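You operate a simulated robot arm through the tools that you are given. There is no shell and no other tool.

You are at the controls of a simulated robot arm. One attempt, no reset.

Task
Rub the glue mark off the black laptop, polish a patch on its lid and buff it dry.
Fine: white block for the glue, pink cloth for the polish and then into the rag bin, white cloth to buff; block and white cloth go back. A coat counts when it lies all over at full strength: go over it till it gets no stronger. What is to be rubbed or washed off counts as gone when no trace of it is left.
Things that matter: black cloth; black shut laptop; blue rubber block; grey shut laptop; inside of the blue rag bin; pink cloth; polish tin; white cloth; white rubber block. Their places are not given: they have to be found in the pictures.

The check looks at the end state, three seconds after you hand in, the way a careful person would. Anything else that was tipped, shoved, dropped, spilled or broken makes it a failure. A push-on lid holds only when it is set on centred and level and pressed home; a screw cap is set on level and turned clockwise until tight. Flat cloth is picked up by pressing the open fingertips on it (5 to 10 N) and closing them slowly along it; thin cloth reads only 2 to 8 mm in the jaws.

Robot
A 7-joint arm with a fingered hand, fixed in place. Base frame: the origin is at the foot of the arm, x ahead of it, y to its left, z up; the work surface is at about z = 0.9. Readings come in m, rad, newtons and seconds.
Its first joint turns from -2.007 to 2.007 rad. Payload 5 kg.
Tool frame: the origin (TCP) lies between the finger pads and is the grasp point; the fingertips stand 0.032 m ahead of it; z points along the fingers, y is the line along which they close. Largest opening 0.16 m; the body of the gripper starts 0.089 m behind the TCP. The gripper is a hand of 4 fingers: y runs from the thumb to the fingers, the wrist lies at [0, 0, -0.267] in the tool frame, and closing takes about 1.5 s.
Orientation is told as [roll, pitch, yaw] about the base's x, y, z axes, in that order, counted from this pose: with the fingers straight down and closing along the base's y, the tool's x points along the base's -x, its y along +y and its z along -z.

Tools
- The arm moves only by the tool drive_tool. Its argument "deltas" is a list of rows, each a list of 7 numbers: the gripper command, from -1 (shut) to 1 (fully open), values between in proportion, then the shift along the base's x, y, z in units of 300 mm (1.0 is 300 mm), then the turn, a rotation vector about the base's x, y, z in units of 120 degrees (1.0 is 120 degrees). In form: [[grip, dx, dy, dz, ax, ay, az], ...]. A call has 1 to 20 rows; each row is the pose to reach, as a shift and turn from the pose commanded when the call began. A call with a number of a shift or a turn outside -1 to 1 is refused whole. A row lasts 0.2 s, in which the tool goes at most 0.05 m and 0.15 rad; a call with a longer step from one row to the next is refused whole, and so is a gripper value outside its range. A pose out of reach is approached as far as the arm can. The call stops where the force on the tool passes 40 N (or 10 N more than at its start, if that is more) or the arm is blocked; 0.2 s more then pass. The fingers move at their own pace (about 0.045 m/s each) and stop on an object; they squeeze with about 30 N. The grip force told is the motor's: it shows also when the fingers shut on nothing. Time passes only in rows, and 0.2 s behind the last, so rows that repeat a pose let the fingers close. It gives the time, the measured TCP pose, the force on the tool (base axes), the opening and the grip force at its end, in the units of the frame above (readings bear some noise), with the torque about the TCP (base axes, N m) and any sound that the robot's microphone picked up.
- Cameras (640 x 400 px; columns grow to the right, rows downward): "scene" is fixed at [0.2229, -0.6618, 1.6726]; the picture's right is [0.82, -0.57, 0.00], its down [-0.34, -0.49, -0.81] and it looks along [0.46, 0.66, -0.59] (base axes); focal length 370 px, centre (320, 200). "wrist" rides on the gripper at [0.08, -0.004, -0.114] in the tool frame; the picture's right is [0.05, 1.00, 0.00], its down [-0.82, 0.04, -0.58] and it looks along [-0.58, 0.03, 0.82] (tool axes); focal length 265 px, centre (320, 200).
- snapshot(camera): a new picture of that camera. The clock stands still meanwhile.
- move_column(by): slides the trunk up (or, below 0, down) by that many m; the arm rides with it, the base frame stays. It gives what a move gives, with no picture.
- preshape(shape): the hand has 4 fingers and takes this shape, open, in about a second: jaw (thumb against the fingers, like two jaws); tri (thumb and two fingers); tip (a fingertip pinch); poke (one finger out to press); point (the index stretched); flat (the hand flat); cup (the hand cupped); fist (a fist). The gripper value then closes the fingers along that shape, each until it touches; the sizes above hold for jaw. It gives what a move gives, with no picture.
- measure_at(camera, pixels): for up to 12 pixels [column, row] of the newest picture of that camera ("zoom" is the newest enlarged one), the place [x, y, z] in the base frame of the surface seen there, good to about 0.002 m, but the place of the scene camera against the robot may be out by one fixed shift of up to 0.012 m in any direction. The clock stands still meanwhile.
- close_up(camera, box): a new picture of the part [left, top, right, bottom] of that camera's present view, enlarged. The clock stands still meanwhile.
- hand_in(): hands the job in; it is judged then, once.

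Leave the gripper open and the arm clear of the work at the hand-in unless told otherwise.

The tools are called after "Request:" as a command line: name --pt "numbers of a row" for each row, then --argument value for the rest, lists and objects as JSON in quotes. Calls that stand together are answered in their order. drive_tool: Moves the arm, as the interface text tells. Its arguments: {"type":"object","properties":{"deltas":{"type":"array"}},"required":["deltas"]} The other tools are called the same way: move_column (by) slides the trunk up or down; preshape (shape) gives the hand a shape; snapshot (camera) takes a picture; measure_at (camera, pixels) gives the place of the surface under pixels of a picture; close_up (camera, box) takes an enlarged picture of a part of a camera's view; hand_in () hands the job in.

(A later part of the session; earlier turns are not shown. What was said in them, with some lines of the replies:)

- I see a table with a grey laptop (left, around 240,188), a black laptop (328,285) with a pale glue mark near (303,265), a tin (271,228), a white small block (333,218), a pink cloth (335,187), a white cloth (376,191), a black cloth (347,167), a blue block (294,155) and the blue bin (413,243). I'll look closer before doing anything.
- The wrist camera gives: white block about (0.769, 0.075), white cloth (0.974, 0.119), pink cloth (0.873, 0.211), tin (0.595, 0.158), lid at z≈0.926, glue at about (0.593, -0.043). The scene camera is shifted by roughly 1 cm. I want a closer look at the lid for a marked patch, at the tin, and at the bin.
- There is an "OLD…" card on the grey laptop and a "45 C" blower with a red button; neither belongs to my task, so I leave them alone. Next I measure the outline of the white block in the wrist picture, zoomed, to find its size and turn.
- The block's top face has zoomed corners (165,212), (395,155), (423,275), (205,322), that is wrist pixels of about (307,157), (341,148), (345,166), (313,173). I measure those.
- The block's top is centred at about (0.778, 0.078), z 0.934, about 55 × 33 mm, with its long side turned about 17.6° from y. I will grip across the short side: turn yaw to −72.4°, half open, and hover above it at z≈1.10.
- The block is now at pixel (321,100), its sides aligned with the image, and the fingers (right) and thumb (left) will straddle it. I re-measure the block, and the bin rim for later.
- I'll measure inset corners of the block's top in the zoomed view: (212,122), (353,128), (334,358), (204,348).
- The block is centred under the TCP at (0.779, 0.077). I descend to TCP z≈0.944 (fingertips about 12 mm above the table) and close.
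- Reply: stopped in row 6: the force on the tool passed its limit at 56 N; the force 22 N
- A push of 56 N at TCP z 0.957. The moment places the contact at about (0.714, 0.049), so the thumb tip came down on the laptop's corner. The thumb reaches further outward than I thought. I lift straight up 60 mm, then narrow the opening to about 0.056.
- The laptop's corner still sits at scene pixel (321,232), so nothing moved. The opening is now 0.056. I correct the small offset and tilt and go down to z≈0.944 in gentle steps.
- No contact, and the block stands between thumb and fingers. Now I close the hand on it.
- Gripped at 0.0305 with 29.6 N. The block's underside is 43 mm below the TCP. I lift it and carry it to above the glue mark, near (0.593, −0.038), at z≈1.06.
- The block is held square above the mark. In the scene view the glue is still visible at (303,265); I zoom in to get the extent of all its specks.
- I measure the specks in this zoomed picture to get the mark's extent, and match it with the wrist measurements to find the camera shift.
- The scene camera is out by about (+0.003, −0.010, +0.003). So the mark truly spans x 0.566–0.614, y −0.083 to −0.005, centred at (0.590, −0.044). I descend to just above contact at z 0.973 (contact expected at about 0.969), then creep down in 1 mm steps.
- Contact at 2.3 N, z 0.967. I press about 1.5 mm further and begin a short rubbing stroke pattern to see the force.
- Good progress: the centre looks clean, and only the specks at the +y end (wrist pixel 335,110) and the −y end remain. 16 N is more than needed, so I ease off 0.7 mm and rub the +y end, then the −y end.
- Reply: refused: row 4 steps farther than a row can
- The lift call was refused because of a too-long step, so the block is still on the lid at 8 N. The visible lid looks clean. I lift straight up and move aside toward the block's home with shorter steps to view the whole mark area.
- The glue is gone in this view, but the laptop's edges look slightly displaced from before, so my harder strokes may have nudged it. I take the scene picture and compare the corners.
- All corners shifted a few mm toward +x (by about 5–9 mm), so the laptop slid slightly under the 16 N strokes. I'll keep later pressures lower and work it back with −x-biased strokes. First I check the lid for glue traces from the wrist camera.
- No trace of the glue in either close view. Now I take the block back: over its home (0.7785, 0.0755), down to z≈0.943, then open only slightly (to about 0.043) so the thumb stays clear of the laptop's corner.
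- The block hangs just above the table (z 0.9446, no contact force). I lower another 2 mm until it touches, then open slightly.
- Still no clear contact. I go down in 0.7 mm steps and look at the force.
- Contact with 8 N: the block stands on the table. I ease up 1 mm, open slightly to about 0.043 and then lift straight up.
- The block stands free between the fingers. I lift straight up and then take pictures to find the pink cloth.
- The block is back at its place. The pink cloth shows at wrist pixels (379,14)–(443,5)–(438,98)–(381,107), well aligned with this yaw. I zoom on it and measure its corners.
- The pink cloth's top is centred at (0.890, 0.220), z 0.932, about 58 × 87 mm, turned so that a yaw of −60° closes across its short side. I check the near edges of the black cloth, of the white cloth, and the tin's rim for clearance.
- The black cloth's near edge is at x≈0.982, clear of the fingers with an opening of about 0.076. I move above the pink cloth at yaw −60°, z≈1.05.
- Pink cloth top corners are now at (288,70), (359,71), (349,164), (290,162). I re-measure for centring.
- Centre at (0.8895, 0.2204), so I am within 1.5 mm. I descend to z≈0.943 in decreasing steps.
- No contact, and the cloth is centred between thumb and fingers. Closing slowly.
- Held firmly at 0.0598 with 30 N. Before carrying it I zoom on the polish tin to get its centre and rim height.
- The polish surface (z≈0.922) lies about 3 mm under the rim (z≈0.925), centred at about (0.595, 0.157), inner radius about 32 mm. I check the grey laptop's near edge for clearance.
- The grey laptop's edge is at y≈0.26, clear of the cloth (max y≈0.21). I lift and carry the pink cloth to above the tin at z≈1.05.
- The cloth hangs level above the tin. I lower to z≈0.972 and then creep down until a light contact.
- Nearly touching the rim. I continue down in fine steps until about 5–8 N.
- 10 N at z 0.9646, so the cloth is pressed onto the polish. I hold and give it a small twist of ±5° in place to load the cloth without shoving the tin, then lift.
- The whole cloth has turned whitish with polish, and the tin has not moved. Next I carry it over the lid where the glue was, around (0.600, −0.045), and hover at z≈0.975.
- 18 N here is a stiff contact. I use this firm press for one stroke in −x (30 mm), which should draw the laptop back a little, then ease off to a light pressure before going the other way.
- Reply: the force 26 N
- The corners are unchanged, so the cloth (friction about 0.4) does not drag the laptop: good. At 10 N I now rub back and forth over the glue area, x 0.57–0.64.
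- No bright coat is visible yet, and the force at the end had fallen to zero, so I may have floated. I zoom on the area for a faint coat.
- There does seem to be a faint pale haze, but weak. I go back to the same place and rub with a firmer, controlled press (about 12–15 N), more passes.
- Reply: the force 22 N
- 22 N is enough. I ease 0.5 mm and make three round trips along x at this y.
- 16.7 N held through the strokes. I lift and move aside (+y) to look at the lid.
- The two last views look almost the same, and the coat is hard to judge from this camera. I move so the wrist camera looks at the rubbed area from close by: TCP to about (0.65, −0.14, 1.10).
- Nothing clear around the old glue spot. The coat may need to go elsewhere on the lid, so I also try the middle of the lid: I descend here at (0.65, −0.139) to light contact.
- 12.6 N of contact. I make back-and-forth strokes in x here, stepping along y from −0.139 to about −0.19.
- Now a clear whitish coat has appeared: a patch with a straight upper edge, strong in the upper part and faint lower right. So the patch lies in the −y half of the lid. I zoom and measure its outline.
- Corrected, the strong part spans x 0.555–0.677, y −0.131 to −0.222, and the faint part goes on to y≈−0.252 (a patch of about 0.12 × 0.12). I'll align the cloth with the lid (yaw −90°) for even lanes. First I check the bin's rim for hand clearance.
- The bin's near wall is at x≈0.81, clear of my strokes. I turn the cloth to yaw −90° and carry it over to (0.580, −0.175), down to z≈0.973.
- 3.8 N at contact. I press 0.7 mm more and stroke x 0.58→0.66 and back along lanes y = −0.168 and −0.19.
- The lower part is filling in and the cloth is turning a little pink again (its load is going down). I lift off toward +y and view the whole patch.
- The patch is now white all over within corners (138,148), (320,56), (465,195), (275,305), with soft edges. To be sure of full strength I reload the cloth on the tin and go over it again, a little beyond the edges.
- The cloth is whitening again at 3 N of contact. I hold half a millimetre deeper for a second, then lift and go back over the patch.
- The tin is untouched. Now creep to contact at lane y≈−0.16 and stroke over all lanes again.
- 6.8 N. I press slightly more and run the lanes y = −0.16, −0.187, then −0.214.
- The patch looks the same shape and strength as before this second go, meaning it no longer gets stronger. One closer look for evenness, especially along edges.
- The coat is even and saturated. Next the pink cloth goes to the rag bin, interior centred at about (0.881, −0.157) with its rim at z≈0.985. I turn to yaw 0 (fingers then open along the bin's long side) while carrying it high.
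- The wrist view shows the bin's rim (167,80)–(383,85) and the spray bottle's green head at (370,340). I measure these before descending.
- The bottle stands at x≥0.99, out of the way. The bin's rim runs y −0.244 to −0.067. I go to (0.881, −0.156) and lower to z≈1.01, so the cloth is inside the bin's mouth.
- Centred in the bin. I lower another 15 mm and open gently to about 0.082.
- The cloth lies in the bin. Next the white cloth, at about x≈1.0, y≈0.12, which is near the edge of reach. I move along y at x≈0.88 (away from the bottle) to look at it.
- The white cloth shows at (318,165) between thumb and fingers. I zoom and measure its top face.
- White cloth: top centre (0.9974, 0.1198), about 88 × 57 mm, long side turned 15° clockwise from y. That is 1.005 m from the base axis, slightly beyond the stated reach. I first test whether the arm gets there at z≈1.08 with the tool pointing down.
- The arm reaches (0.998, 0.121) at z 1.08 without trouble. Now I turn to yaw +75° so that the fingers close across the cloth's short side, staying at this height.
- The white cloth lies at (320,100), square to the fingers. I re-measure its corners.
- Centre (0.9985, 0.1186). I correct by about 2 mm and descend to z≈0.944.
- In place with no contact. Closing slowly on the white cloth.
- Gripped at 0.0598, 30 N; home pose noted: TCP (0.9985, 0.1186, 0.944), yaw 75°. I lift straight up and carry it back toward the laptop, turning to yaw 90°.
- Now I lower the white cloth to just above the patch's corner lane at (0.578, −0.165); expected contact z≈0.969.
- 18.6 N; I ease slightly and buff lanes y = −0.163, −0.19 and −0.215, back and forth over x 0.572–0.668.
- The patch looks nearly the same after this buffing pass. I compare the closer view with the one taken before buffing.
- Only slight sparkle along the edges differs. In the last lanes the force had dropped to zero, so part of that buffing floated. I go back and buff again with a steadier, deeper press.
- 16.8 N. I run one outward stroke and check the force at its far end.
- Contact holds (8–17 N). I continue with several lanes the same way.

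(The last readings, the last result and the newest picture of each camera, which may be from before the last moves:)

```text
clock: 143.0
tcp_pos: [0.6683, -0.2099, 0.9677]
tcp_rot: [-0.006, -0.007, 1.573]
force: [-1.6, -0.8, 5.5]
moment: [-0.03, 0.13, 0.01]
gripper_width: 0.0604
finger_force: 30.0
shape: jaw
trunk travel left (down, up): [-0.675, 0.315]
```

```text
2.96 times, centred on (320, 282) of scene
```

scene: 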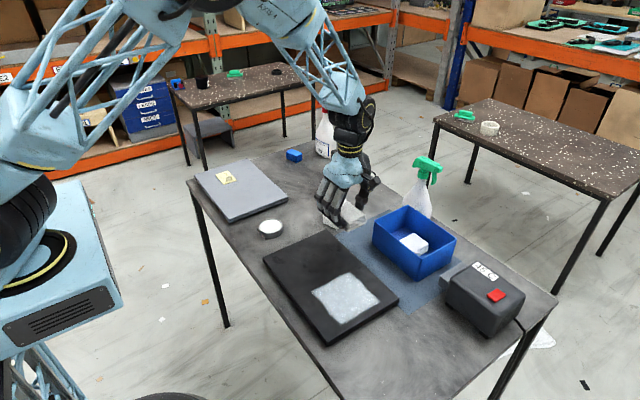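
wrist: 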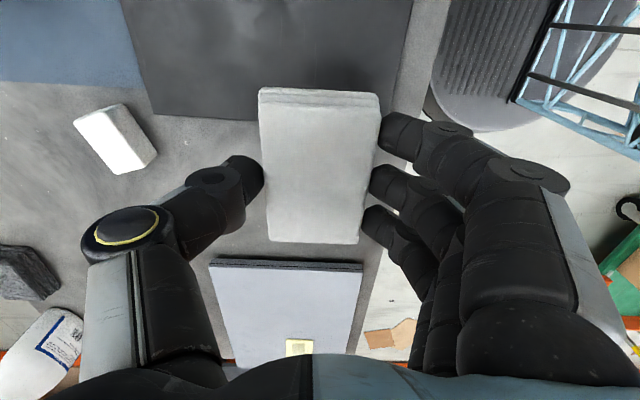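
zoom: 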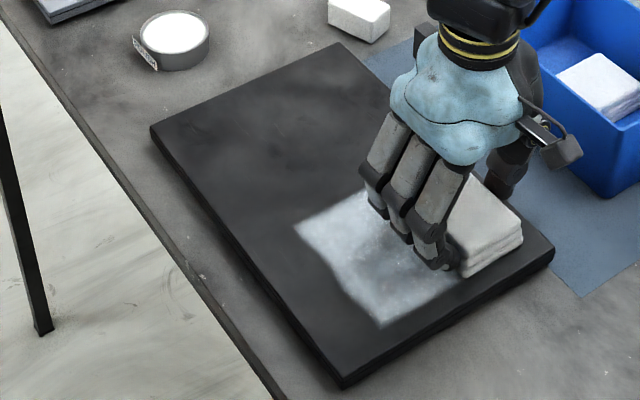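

Now the patch looks more mottled with glints, so the buffing shows. I lift away to view it fully.

Request:
drive_tool --pt "-1 0 0 0.05 0 0 0" --pt "-1 0 0.05 0.15 0 0 0" --pt "-1 -0.05 0.18 0.22 0 0 0" --pt "-1 -0.1 0.32 0.26 0 0 0" --pt "-1 -0.15 0.46 0.28 0 0 0" --pt "-1 -0.2 0.6 0.3 0 0 0" --pt "-1 -0.25 0.74 0.3 0 0 0" --pt "-1 -0.3 0.84 0.3 0 0 0" --pt "-1 -0.3 0.84 0.3 0 0 0"

Request:
close_up --camera "scene" --box '[322, 268, 402, 328]'

Request:
close_up --camera "scene" --box '[240, 215, 400, 350]'

Request:
snapshot --camera "scene"

```text
clock: 145.0
tcp_pos: [0.578, 0.0401, 1.0583]
tcp_rot: [-0.006, -0.006, 1.572]
force: [-0.3, 0.0, 0.5]
moment: [0.09, 0.01, -0.02]
gripper_width: 0.0603
finger_force: 30.2
shape: jaw
trunk travel left (down, up): [-0.675, 0.315]
```

```text
6.67 times, centred on (362, 298) of scene
```

zoom: 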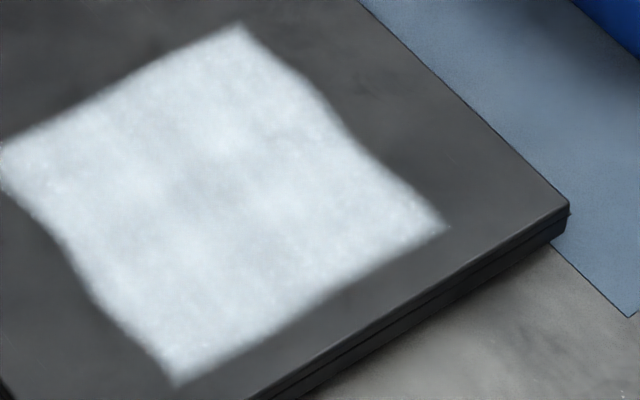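

```text
2.96 times, centred on (320, 282) of scene
```

zoom: 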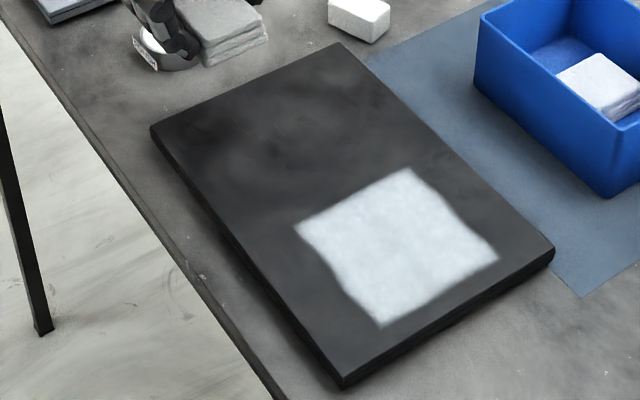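

```text
taken
```

scene: 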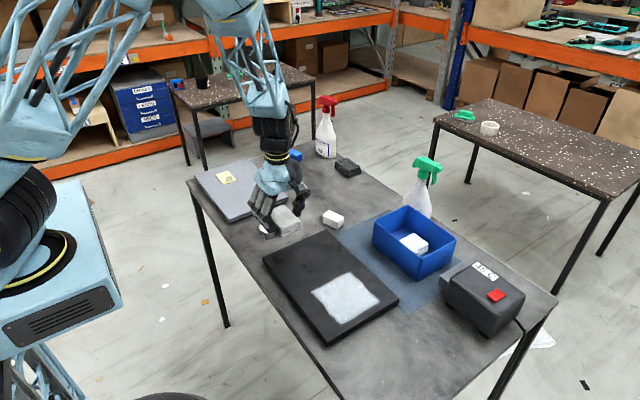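

The laptop has not moved and the patch still appears white and even. To judge whether the buffing shows, I look at it from close with the wrist camera: TCP to about (0.617, −0.10, 1.14).

Request:
drive_tool --pt "-1 0.03 -0.1 0.08 0 0 0" --pt "-1 0.07 -0.22 0.16 0 0 0" --pt "-1 0.11 -0.34 0.23 0 0 0" --pt "-1 0.13 -0.46 0.27 0 0 0" --pt "-1 0.13 -0.48 0.27 0 0 0"

Request:
snapshot --camera "wrist"

Request:
close_up --camera "wrist" --box '[220, 0, 420, 90]'

```text
clock: 146.2
tcp_pos: [0.6166, -0.1024, 1.1391]
tcp_rot: [-0.005, -0.007, 1.572]
force: [-0.5, -0.2, -0.5]
moment: [0.02, 0.01, 0.01]
gripper_width: 0.0599
finger_force: 30.0
shape: jaw
trunk travel left (down, up): [-0.675, 0.315]
```

```text
taken
```

wrist: 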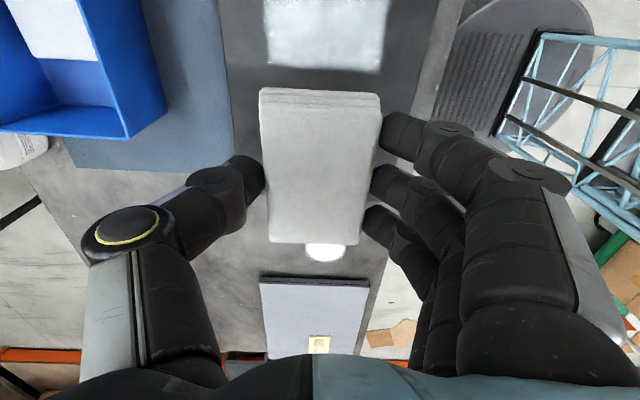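

```text
3.20 times, centred on (320, 45) of wrist
```

zoom: 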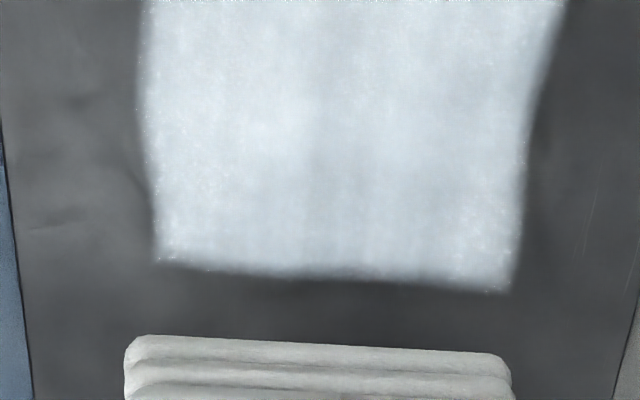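

I see tiny glints along the left edge and at the lower right corner of the patch, while the centre is smooth. I go closer to compare edge and centre.

Request:
drive_tool --pt "-1 0 -0.05 -0.1 0 0 0" --pt "-1 0 -0.08 -0.2 0 0 0" --pt "-1 0 -0.1 -0.28 0 0 0" --pt "-1 0 -0.1 -0.28 0 0 0"

Request:
snapshot --camera "wrist"

Request:
close_up --camera "wrist" --box '[230, 0, 430, 90]'

Request:
close_up --camera "scene" --box '[300, 260, 400, 345]'

```text
clock: 147.2
tcp_pos: [0.6168, -0.1316, 1.0539]
tcp_rot: [-0.005, -0.007, 1.571]
force: [0.7, 0.5, 0.4]
moment: [-0.02, 0.0, 0.01]
gripper_width: 0.0599
finger_force: 29.9
shape: jaw
trunk travel left (down, up): [-0.675, 0.315]
```

```text
taken
```

wrist: 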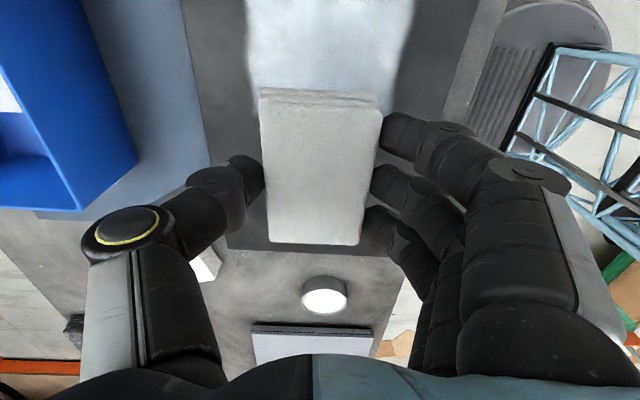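

```text
3.20 times, centred on (330, 45) of wrist
```

zoom: 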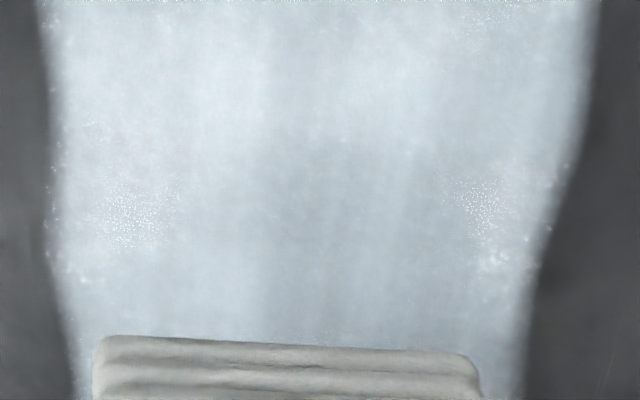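

```text
4.71 times, centred on (350, 302) of scene
```

zoom: 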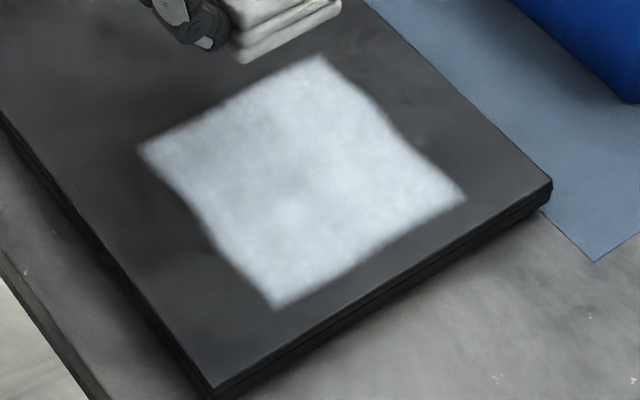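

There are speckled glints at both sides of the patch while the middle is smooth, so the buffing is not yet uniform toward the x-edges. I'll buff again with longer strokes (x 0.56–0.68), steady pressure, until it looks uniform.

Request:
drive_tool --pt "-1 -0.08 -0.03 -0.08 0 0 0" --pt "-1 -0.15 -0.06 -0.17 0 0 0" --pt "-1 -0.19 -0.078 -0.24 0 0 0" --pt "-1 -0.19 -0.078 -0.27 0 0 0" --pt "-1 -0.19 -0.078 -0.279 0 0 0" --pt "-1 -0.19 -0.078 -0.284 0 0 0" --pt "-1 -0.19 -0.078 -0.284 0 0 0"

Request:
drive_tool --pt "-1 0 0 -0.003 0 0 0" --pt "-1 0 0 -0.005 0 0 0" --pt "-1 0 0 -0.005 0 0 0"

```text
clock: 148.8
tcp_pos: [0.5609, -0.1555, 0.97]
tcp_rot: [-0.006, -0.008, 1.572]
force: [0.4, 0.4, -1.2]
moment: [0.0, 0.02, 0.01]
gripper_width: 0.0599
finger_force: 30.1
shape: jaw
trunk travel left (down, up): [-0.675, 0.315]
```

```text
clock: 149.6
tcp_pos: [0.5599, -0.1545, 0.9692]
tcp_rot: [-0.008, -0.008, 1.569]
force: [0.5, -0.8, 4.1]
moment: [0.01, 0.15, 0.03]
gripper_width: 0.0601
finger_force: 30.2
shape: jaw
trunk travel left (down, up): [-0.675, 0.315]
```

4 N; I press about 0.9 mm further and run long strokes on lanes y = −0.155, −0.175, −0.195.

Request:
drive_tool --pt "-1 0 0 -0.003 0 0 0" --pt "-1 0.08 0 -0.003 0 0 0" --pt "-1 0.16 0 -0.003 0 0 0" --pt "-1 0.24 0 -0.004 0 0 0" --pt "-1 0.32 0 -0.004 0 0 0" --pt "-1 0.4 0 -0.004 0 0 0" --pt "-1 0.32 0 -0.004 0 0 0" --pt "-1 0.24 0 -0.004 0 0 0" --pt "-1 0.16 0 -0.003 0 0 0" --pt "-1 0.08 0 -0.003 0 0 0" --pt "-1 0 0 -0.003 0 0 0" --pt "-1 0 -0.06 -0.003 0 0 0" --pt "-1 0.08 -0.06 -0.003 0 0 0" --pt "-1 0.16 -0.06 -0.003 0 0 0" --pt "-1 0.24 -0.06 -0.004 0 0 0" --pt "-1 0.32 -0.06 -0.004 0 0 0" --pt "-1 0.4 -0.06 -0.004 0 0 0"

Request:
drive_tool --pt "-1 -0.08 0 0 0 0 0" --pt "-1 -0.16 0 0 0 0 0" --pt "-1 -0.24 0 0 0 0 0" --pt "-1 -0.32 0 0.001 0 0 0" --pt "-1 -0.4 0 0.001 0 0 0" --pt "-1 -0.4 -0.06 0.001 0 0 0" --pt "-1 -0.32 -0.06 0.001 0 0 0" --pt "-1 -0.24 -0.06 0 0 0 0" --pt "-1 -0.16 -0.06 0 0 0 0" --pt "-1 -0.08 -0.06 0 0 0 0" --pt "-1 0 -0.06 0 0 0 0" --pt "-1 -0.08 -0.06 0 0 0 0" --pt "-1 -0.16 -0.06 0 0 0 0" --pt "-1 -0.24 -0.06 0 0 0 0" --pt "-1 -0.32 -0.06 0.001 0 0 0" --pt "-1 -0.4 -0.06 0.001 0 0 0"

Request:
drive_tool --pt "-1 0 -0.06 0 0 0 0" --pt "-1 0.08 -0.06 0 0 0 0" --pt "-1 0.16 -0.06 -0.001 0 0 0" --pt "-1 0.24 -0.06 -0.001 0 0 0" --pt "-1 0.32 -0.06 -0.001 0 0 0" --pt "-1 0.4 -0.06 -0.001 0 0 0" --pt "-1 0.32 -0.06 -0.001 0 0 0" --pt "-1 0.24 -0.06 -0.001 0 0 0" --pt "-1 0.16 -0.06 0 0 0 0" --pt "-1 0.08 -0.06 0 0 0 0" --pt "-1 0 -0.06 0 0 0 0" --pt "-1 0.08 -0.08 0 0 0 0" --pt "-1 0.16 -0.08 -0.001 0 0 0" --pt "-1 0.24 -0.08 -0.001 0 0 0" --pt "-1 0.32 -0.08 -0.001 0 0 0" --pt "-1 0.4 -0.08 -0.001 0 0 0"

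Request:
close_up --camera "scene" --box '[240, 215, 400, 350]'

```text
clock: 153.2
tcp_pos: [0.6792, -0.1735, 0.9673]
tcp_rot: [-0.006, -0.006, 1.572]
force: [-3.5, -0.6, 12.7]
moment: [0.02, 0.28, -0.01]
gripper_width: 0.0601
finger_force: 30.3
shape: jaw
trunk travel left (down, up): [-0.675, 0.315]
```

```text
clock: 156.6
tcp_pos: [0.5584, -0.1916, 0.9679]
tcp_rot: [-0.005, -0.006, 1.572]
force: [2.7, 1.1, 19.4]
moment: [0.04, -0.18, -0.01]
gripper_width: 0.0602
finger_force: 29.9
shape: jaw
trunk travel left (down, up): [-0.675, 0.315]
```

```text
clock: 160.0
tcp_pos: [0.6796, -0.2158, 0.9665]
tcp_rot: [-0.005, -0.005, 1.57]
force: [-1.8, -1.4, 3.8]
moment: [0.01, 0.15, -0.02]
gripper_width: 0.0604
finger_force: 29.9
shape: jaw
trunk travel left (down, up): [-0.675, 0.315]
```

```text
2.96 times, centred on (320, 282) of scene
```

zoom: 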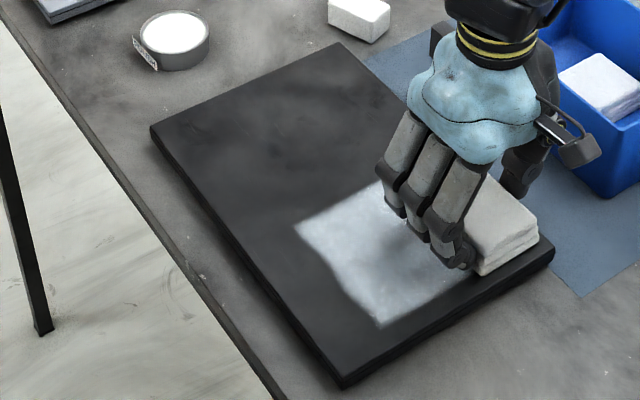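

The lane at y≈−0.216 had only 4 N at its far end, so I repeat that lane with about 1 mm more press, then lift and look.

Request:
drive_tool --pt "-1 0 0 -0.003 0 0 0" --pt "-1 -0.08 0 -0.003 0 0 0" --pt "-1 -0.16 0 -0.003 0 0 0" --pt "-1 -0.24 0 -0.002 0 0 0" --pt "-1 -0.32 0 -0.001 0 0 0" --pt "-1 -0.4 0 -0.001 0 0 0" --pt "-1 -0.32 0 -0.001 0 0 0" --pt "-1 -0.24 0 -0.002 0 0 0" --pt "-1 -0.16 0 -0.003 0 0 0" --pt "-1 -0.08 0 -0.003 0 0 0" --pt "-1 0 0 -0.003 0 0 0"

Request:
drive_tool --pt "-1 -0.08 0.04 0 0 0 0" --pt "-1 -0.16 0.04 0 0 0 0" --pt "-1 -0.24 0.04 0.001 0 0 0" --pt "-1 -0.32 0.04 0.002 0 0 0" --pt "-1 -0.4 0.04 0.002 0 0 0" --pt "-1 -0.4 0.1 0.002 0 0 0" --pt "-1 -0.32 0.1 0.002 0 0 0" --pt "-1 -0.24 0.1 0.001 0 0 0" --pt "-1 -0.16 0.1 0 0 0 0" --pt "-1 -0.08 0.1 0 0 0 0" --pt "-1 0 0.1 0 0 0 0" --pt "-1 0 0.17 0 0 0 0" --pt "-1 -0.08 0.17 0 0 0 0" --pt "-1 -0.16 0.17 0 0 0 0" --pt "-1 -0.24 0.17 0.001 0 0 0" --pt "-1 -0.32 0.17 0.002 0 0 0" --pt "-1 -0.4 0.17 0.002 0 0 0"

Request:
drive_tool --pt "-1 0 0 0.05 0 0 0" --pt "-1 0 0.05 0.15 0 0 0" --pt "-1 0.05 0.09 0.25 0 0 0" --pt "-1 0.1 0.09 0.28 0 0 0" --pt "-1 0.19 0.09 0.28 0 0 0" --pt "-1 0.19 0.09 0.28 0 0 0"

Request:
snapshot --camera "wrist"

Request:
close_up --camera "wrist" --box '[230, 0, 430, 90]'

Request:
close_up --camera "scene" --box '[300, 260, 400, 345]'

```text
clock: 162.4
tcp_pos: [0.6801, -0.2155, 0.9671]
tcp_rot: [-0.007, -0.008, 1.572]
force: [-4.5, -1.5, 11.9]
moment: [-0.05, 0.29, 0.04]
gripper_width: 0.0598
finger_force: 30.2
shape: jaw
trunk travel left (down, up): [-0.675, 0.315]
```

```text
clock: 166.0
tcp_pos: [0.5595, -0.1638, 0.9664]
tcp_rot: [-0.006, -0.007, 1.571]
force: [3.3, -0.1, 18.4]
moment: [0.04, -0.16, -0.01]
gripper_width: 0.0601
finger_force: 30.7
shape: jaw
trunk travel left (down, up): [-0.675, 0.315]
```

```text
clock: 167.4
tcp_pos: [0.6177, -0.1367, 1.0503]
tcp_rot: [-0.004, -0.007, 1.571]
force: [-0.3, -0.2, -0.9]
moment: [-0.03, 0.0, -0.02]
gripper_width: 0.0597
finger_force: 30.3
shape: jaw
trunk travel left (down, up): [-0.675, 0.315]
```

```text
taken
```

wrist: 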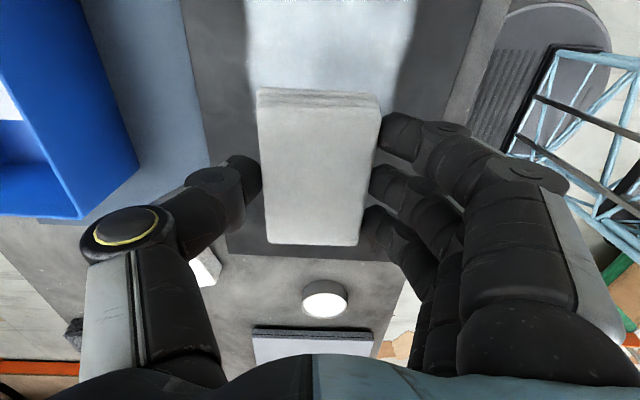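

```text
3.20 times, centred on (330, 45) of wrist
```

zoom: 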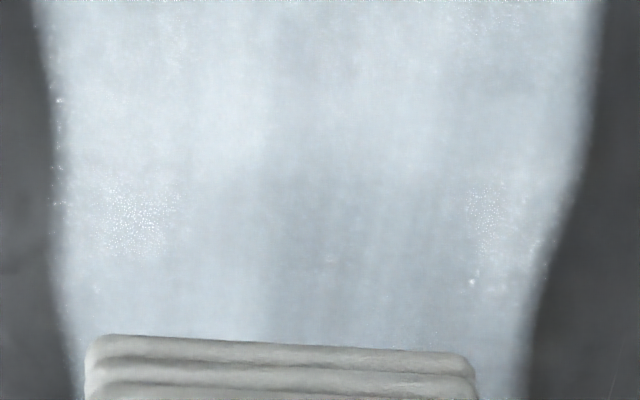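

```text
4.71 times, centred on (350, 302) of scene
```

zoom: 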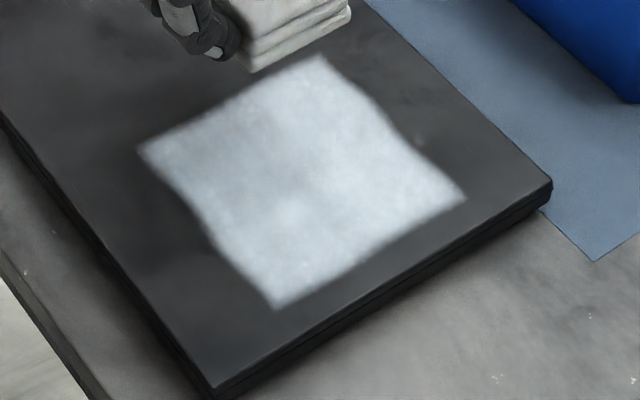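

The two groups of glints sit at the same picture places as before, so they are reflections of lights in a now shiny surface rather than missed spots. For certainty I make one more full buffing round, ending at (0.58, −0.19), where I have an earlier pre-buff picture to compare with.

Request:
drive_tool --pt "-1 -0.08 -0.03 -0.08 0 0 0" --pt "-1 -0.15 -0.06 -0.17 0 0 0" --pt "-1 -0.185 -0.07 -0.24 0 0 0" --pt "-1 -0.185 -0.07 -0.262 0 0 0" --pt "-1 -0.185 -0.07 -0.27 0 0 0" --pt "-1 -0.185 -0.07 -0.275 0 0 0" --pt "-1 -0.185 -0.07 -0.28 0 0 0" --pt "-1 -0.185 -0.07 -0.28 0 0 0"

```text
clock: 169.2
tcp_pos: [0.5613, -0.1593, 0.9677]
tcp_rot: [-0.006, -0.008, 1.571]
force: [-0.3, 0.4, 5.1]
moment: [0.0, 0.06, -0.02]
gripper_width: 0.0599
finger_force: 29.6
shape: jaw
trunk travel left (down, up): [-0.675, 0.315]
```

5 N. Now cross-strokes along y at x ≈ 0.56, 0.60, 0.64, 0.68, with more press.

Request:
drive_tool --pt "-1 0 0 -0.003 0 0 0" --pt "-1 0 -0.07 -0.003 0 0 0" --pt "-1 0 -0.14 -0.003 0 0 0" --pt "-1 0 -0.2 -0.003 0 0 0" --pt "-1 0.07 -0.2 -0.003 0 0 0" --pt "-1 0.13 -0.2 -0.0035 0 0 0" --pt "-1 0.13 -0.13 -0.0035 0 0 0" --pt "-1 0.13 -0.06 -0.0035 0 0 0" --pt "-1 0.13 0.02 -0.0035 0 0 0" --pt "-1 0.2 0.02 -0.004 0 0 0" --pt "-1 0.27 0.02 -0.0045 0 0 0" --pt "-1 0.27 -0.06 -0.0045 0 0 0" --pt "-1 0.27 -0.13 -0.0045 0 0 0" --pt "-1 0.27 -0.2 -0.0045 0 0 0" --pt "-1 0.33 -0.2 -0.005 0 0 0" --pt "-1 0.39 -0.2 -0.0055 0 0 0" --pt "-1 0.39 -0.13 -0.0055 0 0 0" --pt "-1 0.39 -0.06 -0.0055 0 0 0" --pt "-1 0.39 0.02 -0.0055 0 0 0"

Request:
drive_tool --pt "-1 0 -0.08 0 0 0 0" --pt "-1 0 -0.15 0 0 0 0" --pt "-1 0 -0.22 0 0 0 0" --pt "-1 -0.08 -0.22 0.0005 0 0 0" --pt "-1 -0.16 -0.22 0.001 0 0 0" --pt "-1 -0.24 -0.22 0.0015 0 0 0" --pt "-1 -0.32 -0.22 0.002 0 0 0" --pt "-1 -0.39 -0.22 0.0025 0 0 0" --pt "-1 -0.39 -0.15 0.0025 0 0 0" --pt "-1 -0.39 -0.08 0.0025 0 0 0" --pt "-1 -0.39 0 0.0025 0 0 0" --pt "-1 -0.33 -0.06 0.0025 0 0 0" --pt "-1 -0.33 -0.12 0.0025 0 0 0"

Request:
close_up --camera "scene" --box '[240, 215, 400, 350]'

```text
clock: 173.2
tcp_pos: [0.6786, -0.1529, 0.966]
tcp_rot: [-0.008, -0.005, 1.571]
force: [1.3, -8.4, 26.4]
moment: [-0.16, 0.14, 0.05]
gripper_width: 0.0604
finger_force: 29.9
shape: jaw
trunk travel left (down, up): [-0.675, 0.315]
```

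```text
clock: 176.0
tcp_pos: [0.5798, -0.188, 0.9662]
tcp_rot: [-0.008, -0.009, 1.572]
force: [-0.9, 5.5, 10.9]
moment: [0.09, 0.14, -0.08]
gripper_width: 0.0598
finger_force: 29.9
shape: jaw
trunk travel left (down, up): [-0.675, 0.315]
```

```text
2.96 times, centred on (320, 282) of scene
```

zoom: 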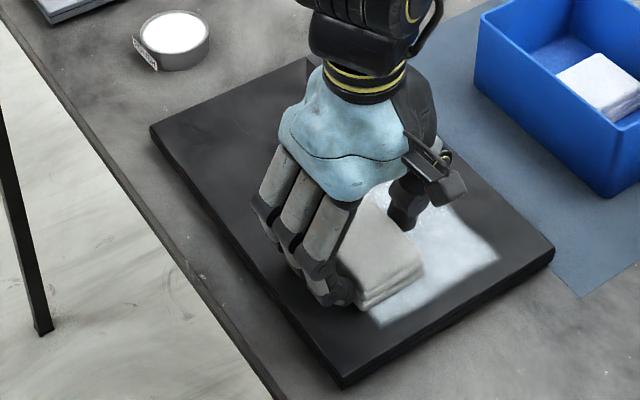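

The laptop has not moved (corners (150,127), (554,247) as before). I lift away to the same place as for the pre-buff picture and compare once more.

Request:
drive_tool --pt "-1 0 0 0.05 0 0 0" --pt "-1 0 0.05 0.15 0 0 0" --pt "-1 0 0.18 0.22 0 0 0" --pt "-1 0 0.32 0.26 0 0 0" --pt "-1 0 0.46 0.28 0 0 0" --pt "-1 0 0.6 0.3 0 0 0" --pt "-1 0 0.75 0.3 0 0 0" --pt "-1 0 0.75 0.3 0 0 0"

Request:
close_up --camera "scene" --box '[322, 268, 402, 328]'

Request:
close_up --camera "scene" --box '[300, 260, 400, 345]'

Request:
close_up --camera "scene" --box '[335, 280, 365, 300]'

```text
clock: 177.8
tcp_pos: [0.5786, 0.0373, 1.0557]
tcp_rot: [-0.003, -0.007, 1.571]
force: [0.4, 0.1, -1.0]
moment: [0.04, -0.03, 0.01]
gripper_width: 0.0595
finger_force: 30.1
shape: jaw
trunk travel left (down, up): [-0.675, 0.315]
```

```text
6.67 times, centred on (362, 298) of scene
```

zoom: 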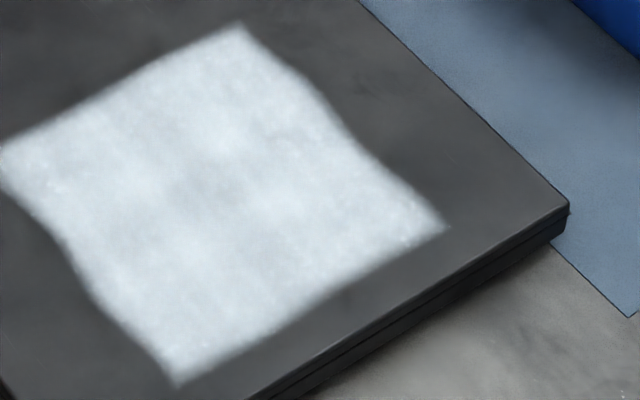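

```text
4.71 times, centred on (350, 302) of scene
```

zoom: 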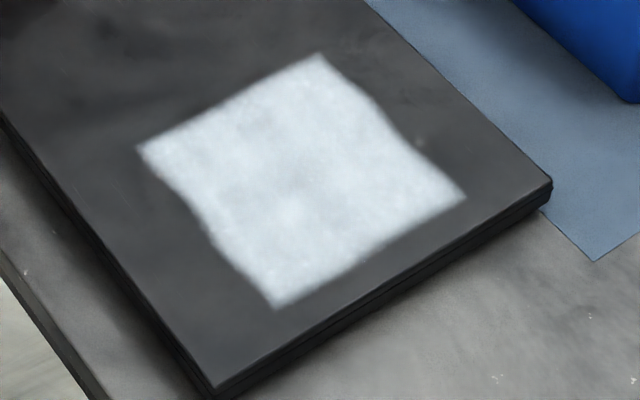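

```text
16.00 times, centred on (350, 290) of scene
```

zoom: 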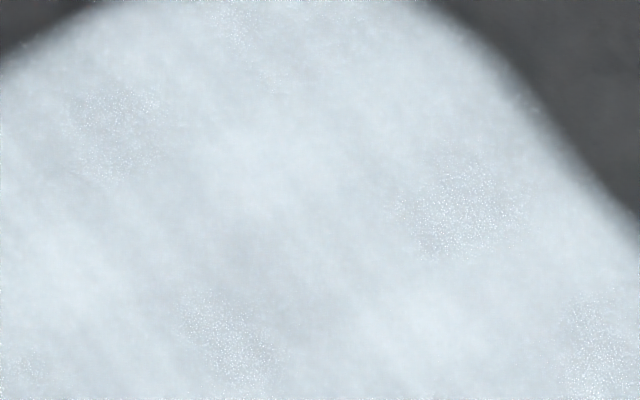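

The patch is uniformly coated and no longer changes. Now I return the white cloth: first toward (0.86, 0.09) at z≈1.10, turning back to yaw 75°.

Request:
drive_tool --pt "-1 0.06 0.01 0.08 0 0 0" --pt "-1 0.18 0.03 0.14 0 0 -0.03" --pt "-1 0.31 0.06 0.15 0 0 -0.06" --pt "-1 0.44 0.08 0.15 0 0 -0.09" --pt "-1 0.57 0.11 0.15 0 0 -0.125" --pt "-1 0.7 0.13 0.15 0 0 -0.125" --pt "-1 0.83 0.16 0.15 0 0 -0.125" --pt "-1 0.938 0.176 0.15 0 0 -0.125" --pt "-1 0.938 0.176 0.15 0 0 -0.125"

Request:
snapshot --camera "wrist"

```text
clock: 179.8
tcp_pos: [0.8605, 0.0909, 1.1024]
tcp_rot: [-0.006, -0.006, 1.309]
force: [-0.8, 0.2, -0.4]
moment: [0.0, 0.02, 0.0]
gripper_width: 0.0598
finger_force: 30.2
shape: jaw
trunk travel left (down, up): [-0.675, 0.315]
```

```text
taken
```

wrist: 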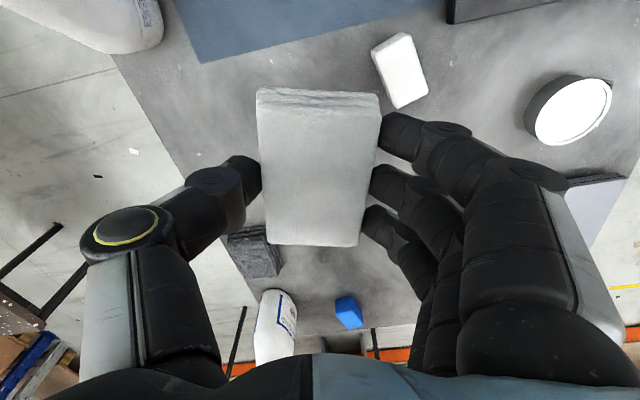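

Everything on the way is clear. I move to the cloth's home (0.9984, 0.1188), still high, then descend to z≈0.948.

Request:
drive_tool --pt "-1 0.12 0.025 0 0 0 0" --pt "-1 0.24 0.05 0 0 0 0" --pt "-1 0.36 0.07 0 0 0 0" --pt "-1 0.46 0.0925 0 0 0 0" --pt "-1 0.46 0.0925 -0.1 0 0 0" --pt "-1 0.46 0.0925 -0.22 0 0 0" --pt "-1 0.46 0.0925 -0.34 0 0 0" --pt "-1 0.46 0.0925 -0.43 0 0 0" --pt "-1 0.46 0.0925 -0.49 0 0 0" --pt "-1 0.46 0.0925 -0.515 0 0 0" --pt "-1 0.46 0.0925 -0.515 0 0 0"

Request:
drive_tool --pt "-1 0 0 -0.004 0 0 0" --pt "-1 0 0 -0.008 0 0 0" --pt "-1 0 0 -0.011 0 0 0" --pt "-1 0 0 -0.011 0 0 0"

```text
clock: 182.2
tcp_pos: [1.0008, 0.116, 0.945]
tcp_rot: [-0.004, -0.007, 1.31]
force: [-0.5, 0.6, -0.6]
moment: [0.02, -0.03, 0.0]
gripper_width: 0.0591
finger_force: 29.9
shape: jaw
trunk travel left (down, up): [-0.675, 0.315]
```

```text
clock: 183.2
tcp_pos: [0.9988, 0.117, 0.9438]
tcp_rot: [-0.005, -0.007, 1.308]
force: [0.4, -0.7, 0.1]
moment: [0.01, 0.0, -0.02]
gripper_width: 0.0591
finger_force: 30.1
shape: jaw
trunk travel left (down, up): [-0.675, 0.315]
```

Close to the table. I shift 1.5 mm in +y and creep down until the cloth touches.

Request:
drive_tool --pt "-1 0 0.005 -0.003 0 0 0" --pt "-1 0 0.005 -0.006 0 0 0" --pt "-1 0 0.005 -0.006 0 0 0"

```text
clock: 184.0
tcp_pos: [0.9998, 0.1181, 0.9405]
tcp_rot: [-0.006, -0.008, 1.309]
force: [0.1, -0.3, 0.4]
moment: [-0.02, 0.01, 0.0]
gripper_width: 0.0596
finger_force: 29.3
shape: jaw
trunk travel left (down, up): [-0.675, 0.315]
```

Request:
drive_tool --pt "-1 0 0 -0.003 0 0 0" --pt "-1 0 0 -0.005 0 0 0" --pt "-1 0 0 -0.005 0 0 0"

Request:
snapshot --camera "wrist"

Request:
close_up --camera "scene" --box '[310, 120, 430, 230]'

```text
clock: 184.8
tcp_pos: [0.9985, 0.1186, 0.9409]
tcp_rot: [-0.006, -0.006, 1.308]
force: [0.9, 1.4, 7.4]
moment: [0.03, 0.2, -0.01]
gripper_width: 0.0592
finger_force: 30.1
shape: jaw
trunk travel left (down, up): [-0.675, 0.315]
```

```text
taken
```

wrist: 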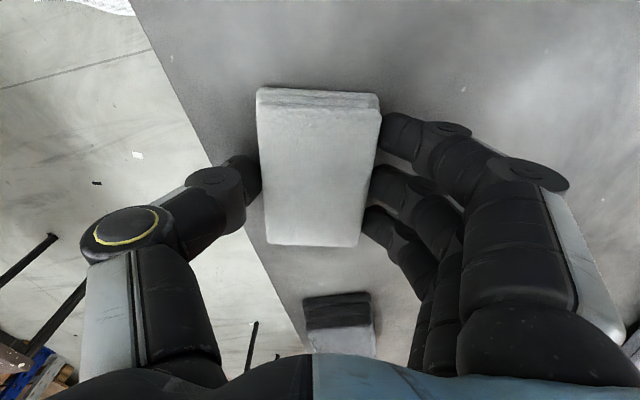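

```text
3.64 times, centred on (370, 175) of scene
```

zoom: 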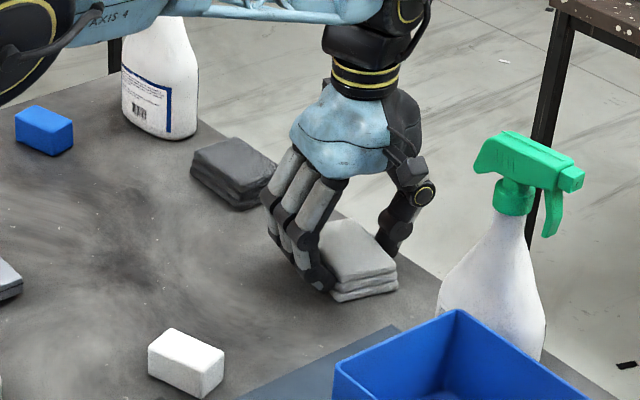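

The cloth is down at its old place (7 N). I ease up 1 mm, open to 0.08, and lift straight up.

Request:
drive_tool --pt "-1 0 0 0.003 0 0 0" --pt "-0.3 0 0 0.003 0 0 0" --pt "-0.15 0 0 0.003 0 0 0" --pt "0.02 0 0 0.003 0 0 0" --pt "0.02 0 0 0.003 0 0 0" --pt "0.02 0 0 0.003 0 0 0"

Request:
drive_tool --pt "0.02 0 0 0.08 0 0 0" --pt "0.02 0 0 0.2 0 0 0" --pt "0.02 0 0 0.34 0 0 0" --pt "0.02 0 0 0.48 0 0 0" --pt "0.02 -0.05 0 0.56 0 0 0" --pt "0.02 -0.18 0 0.6 0 0 0" --pt "0.02 -0.18 0 0.6 0 0 0"

Request:
snapshot --camera "wrist"

Request:
snapshot --camera "scene"

```text
clock: 186.2
tcp_pos: [0.9987, 0.1191, 0.9413]
tcp_rot: [-0.005, -0.006, 1.309]
force: [0.3, -0.2, 0.4]
moment: [-0.01, -0.01, 0.01]
gripper_width: 0.0806
finger_force: 0.0
shape: jaw
trunk travel left (down, up): [-0.675, 0.315]
```

```text
clock: 187.8
tcp_pos: [0.9453, 0.1182, 1.1194]
tcp_rot: [-0.006, -0.006, 1.309]
force: [-0.2, 0.3, 0.2]
moment: [0.0, 0.0, -0.01]
gripper_width: 0.0812
finger_force: 0.1
shape: jaw
trunk travel left (down, up): [-0.675, 0.315]
```

```text
taken
```

wrist: 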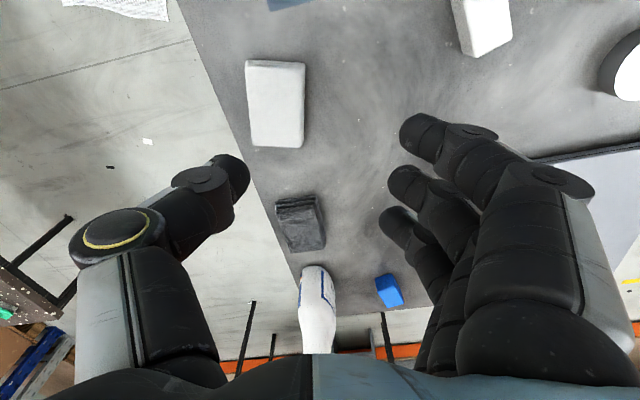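

```text
taken
```

scene: 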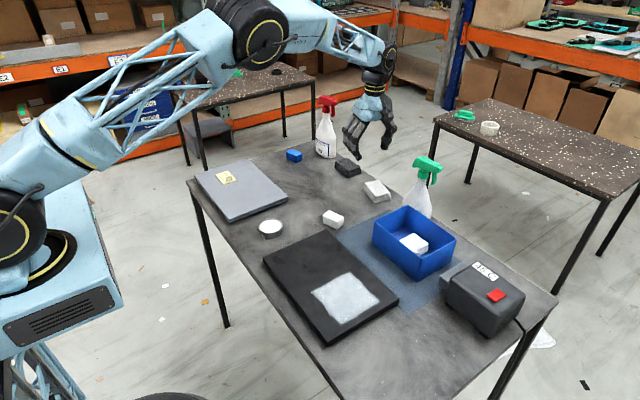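

White cloth is back in place, and nothing else was disturbed. With the arm away I take final close looks at the lid, the bin and the small things.

Request:
close_up --camera "scene" --box '[240, 215, 400, 350]'

Request:
close_up --camera "scene" --box '[322, 268, 402, 328]'

Request:
close_up --camera "scene" --box '[240, 130, 420, 245]'

Request:
close_up --camera "scene" --box '[360, 150, 560, 350]'

```text
2.96 times, centred on (320, 282) of scene
```

zoom: 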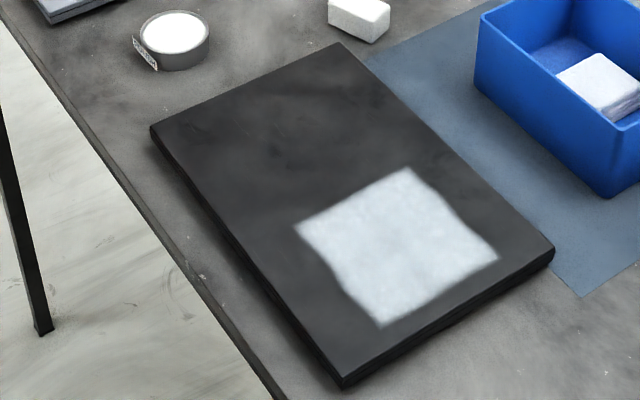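

```text
6.67 times, centred on (362, 298) of scene
```

zoom: 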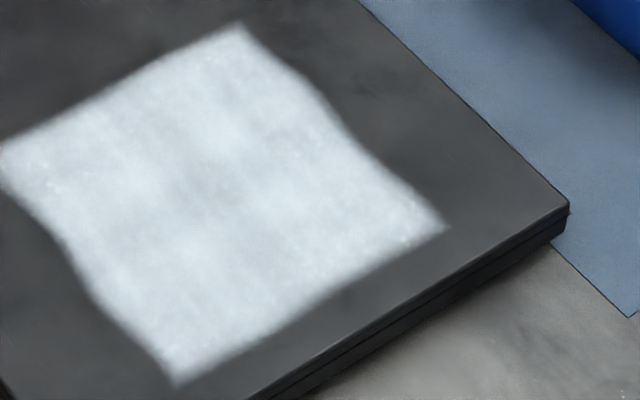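

```text
3.48 times, centred on (330, 188) of scene
```

zoom: 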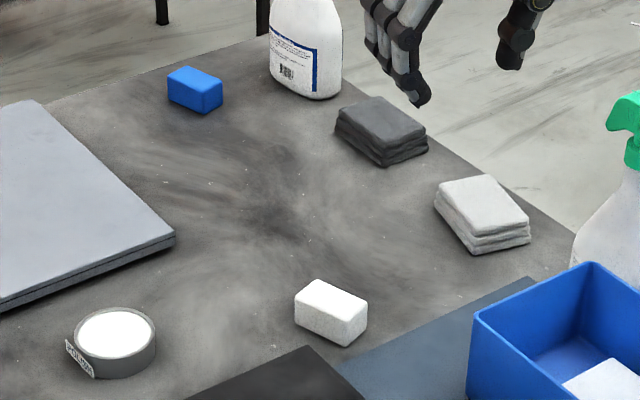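

```text
2.00 times, centred on (460, 250) of scene
```

zoom: 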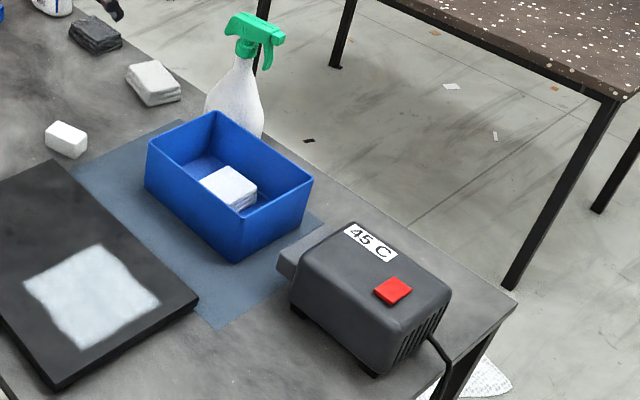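

All items sit at their places, the pink cloth is in the bin, and the glue area is clean. As one last check on the buffing, I repeat the wrist viewpoint I had just before buffing (TCP (0.721, −0.052, 1.075), yaw 90°), where the patch then showed pure white at the top, and compare.

Request:
drive_tool --pt "0.02 -0.09 -0.07 0 0 0 0.03" --pt "0.02 -0.2 -0.15 0 0 0 0.06" --pt "0.02 -0.31 -0.235 0 0 0 0.09" --pt "0.02 -0.42 -0.32 -0.03 0 0 0.125" --pt "0.02 -0.53 -0.4 -0.07 0 0 0.125" --pt "0.02 -0.64 -0.49 -0.11 0 0 0.125" --pt "0.02 -0.747 -0.568 -0.149 0 0 0.125" --pt "0.02 -0.747 -0.568 -0.149 0 0 0.125"

Request:
snapshot --camera "wrist"

Request:
close_up --camera "wrist" --box '[300, 0, 600, 100]'

```text
clock: 189.6
tcp_pos: [0.722, -0.0525, 1.0761]
tcp_rot: [-0.005, -0.007, 1.572]
force: [-0.1, 0.2, -0.9]
moment: [0.0, -0.02, -0.01]
gripper_width: 0.0809
finger_force: 0.1
shape: jaw
trunk travel left (down, up): [-0.675, 0.315]
```

```text
taken
```

wrist: 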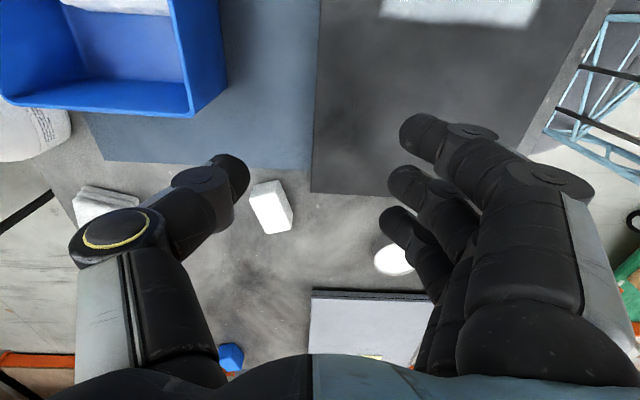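

```text
2.13 times, centred on (450, 50) of wrist
```

zoom: 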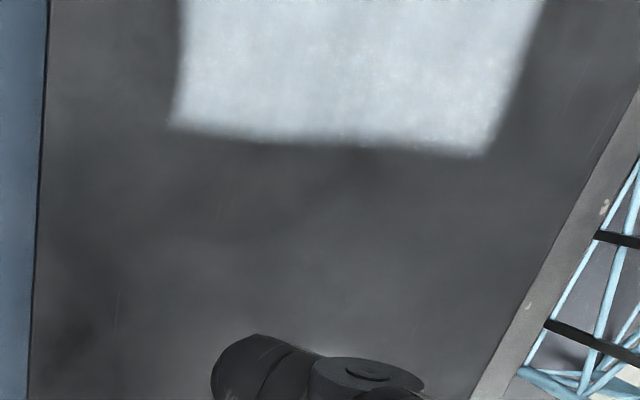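

The glue area is clean in this view too. With the hand empty I can now see the whole patch from above: I move to TCP (0.617, −0.11, 1.17) and take a last look.

Request:
drive_tool --pt "0.02 -0.1 -0.06 0.1 0 0 0" --pt "0.02 -0.2 -0.12 0.2 0 0 0" --pt "0.02 -0.3 -0.18 0.29 0 0 0" --pt "0.02 -0.35 -0.2 0.31 0 0 0" --pt "0.02 -0.35 -0.2 0.31 0 0 0"

Request:
snapshot --camera "wrist"

Request:
close_up --camera "wrist" --box '[220, 0, 440, 140]'

```text
clock: 190.8
tcp_pos: [0.615, -0.1116, 1.1687]
tcp_rot: [-0.006, -0.007, 1.569]
force: [-0.2, 0.4, -0.3]
moment: [0.02, -0.03, 0.01]
gripper_width: 0.081
finger_force: 0.2
shape: jaw
trunk travel left (down, up): [-0.675, 0.315]
```

```text
taken
```

wrist: 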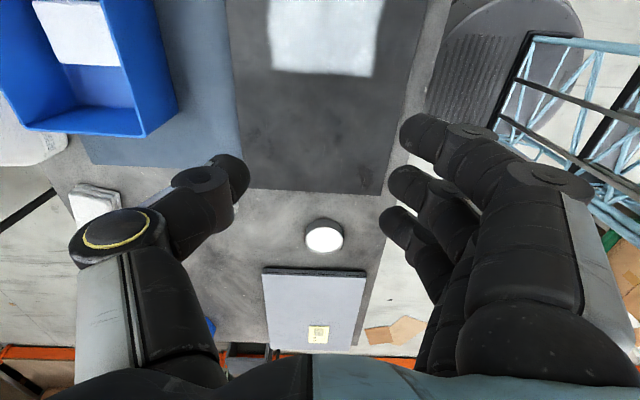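

```text
2.86 times, centred on (330, 70) of wrist
```

zoom: 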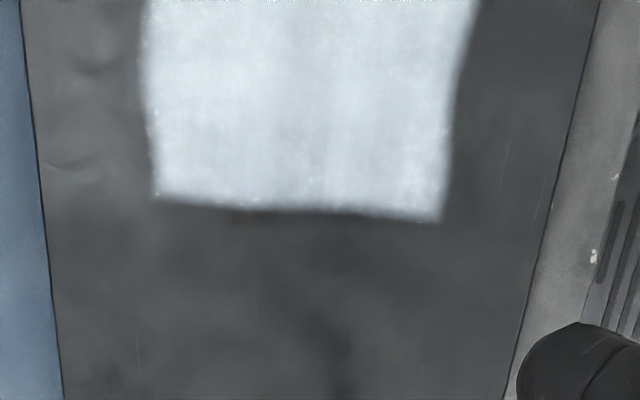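

The patch is even and full with clean borders, and the rest of the lid is clean. I raise the arm well clear, open the hand fully and then hand in.

Request:
drive_tool --pt "0.2 0 0.05 0.15 0 0 0" --pt "0.5 0 0.15 0.28 0 0 0" --pt "0.8 0 0.28 0.38 0 0 0" --pt "1 0 0.4 0.46 0 0 0" --pt "1 0 0.5 0.5 0 0 0" --pt "1 0 0.5 0.5 0 0 0" --pt "1 0 0.5 0.5 0 0 0"

Request:
snapshot --camera "scene"

```text
clock: 192.4
tcp_pos: [0.6159, 0.038, 1.3206]
tcp_rot: [-0.005, -0.008, 1.572]
force: [-0.1, 0.4, -0.2]
moment: [0.01, -0.01, -0.01]
gripper_width: 0.1595
finger_force: 0.1
shape: jaw
trunk travel left (down, up): [-0.675, 0.315]
```

```text
taken
```

scene: 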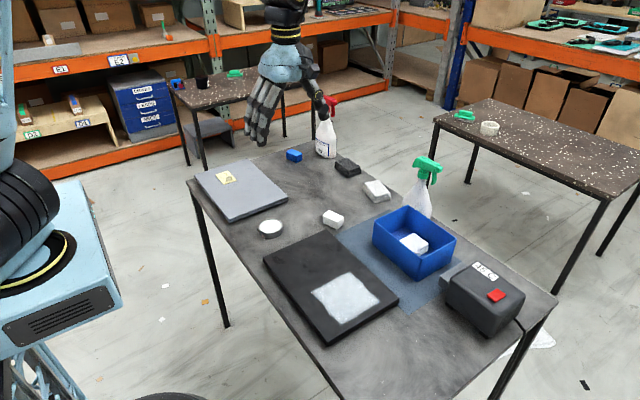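

The arm is high above the table with the hand open. The glue is gone and the patch is coated and buffed. The pink cloth is in the bin, the block and white cloth are back in place, and nothing else has moved. Handing in.

Request:
hand_in

```text
The job is handed in.
```

I handed the job in. Every step is done, but I could not confirm the buffing by eye.

- **Glue mark:** rubbed off with the white block. No trace showed in close views from either camera.
- **Polish:** the patch is on the half of the lid away from the glue mark, about 12 × 12 cm. I first rubbed the glue area too, but no coat formed there. The coat lies evenly over the whole patch and did not get stronger on a second go with fresh polish.
- **Buffing:** I went over the whole patch with the white cloth several times, plus cross-strokes. The patch looked almost the same before and after, so I am relying on the strokes and pressure rather than a visible change.
- **Putting away:** the pink cloth is in the rag bin. The white block and white cloth are back in their places.

**Black laptop bumped and shifted:**
- While I was fetching the block, the thumb came down on a corner of its lid with about 56 N. I saw no mark or movement from that.
- The first block strokes, at about 16 N, slid it roughly 9 mm away from the arm. It did not move after that, and I left it there.

Nothing else on the table looked moved in the last pictures. The arm was clear of the work with the hand open at the end.
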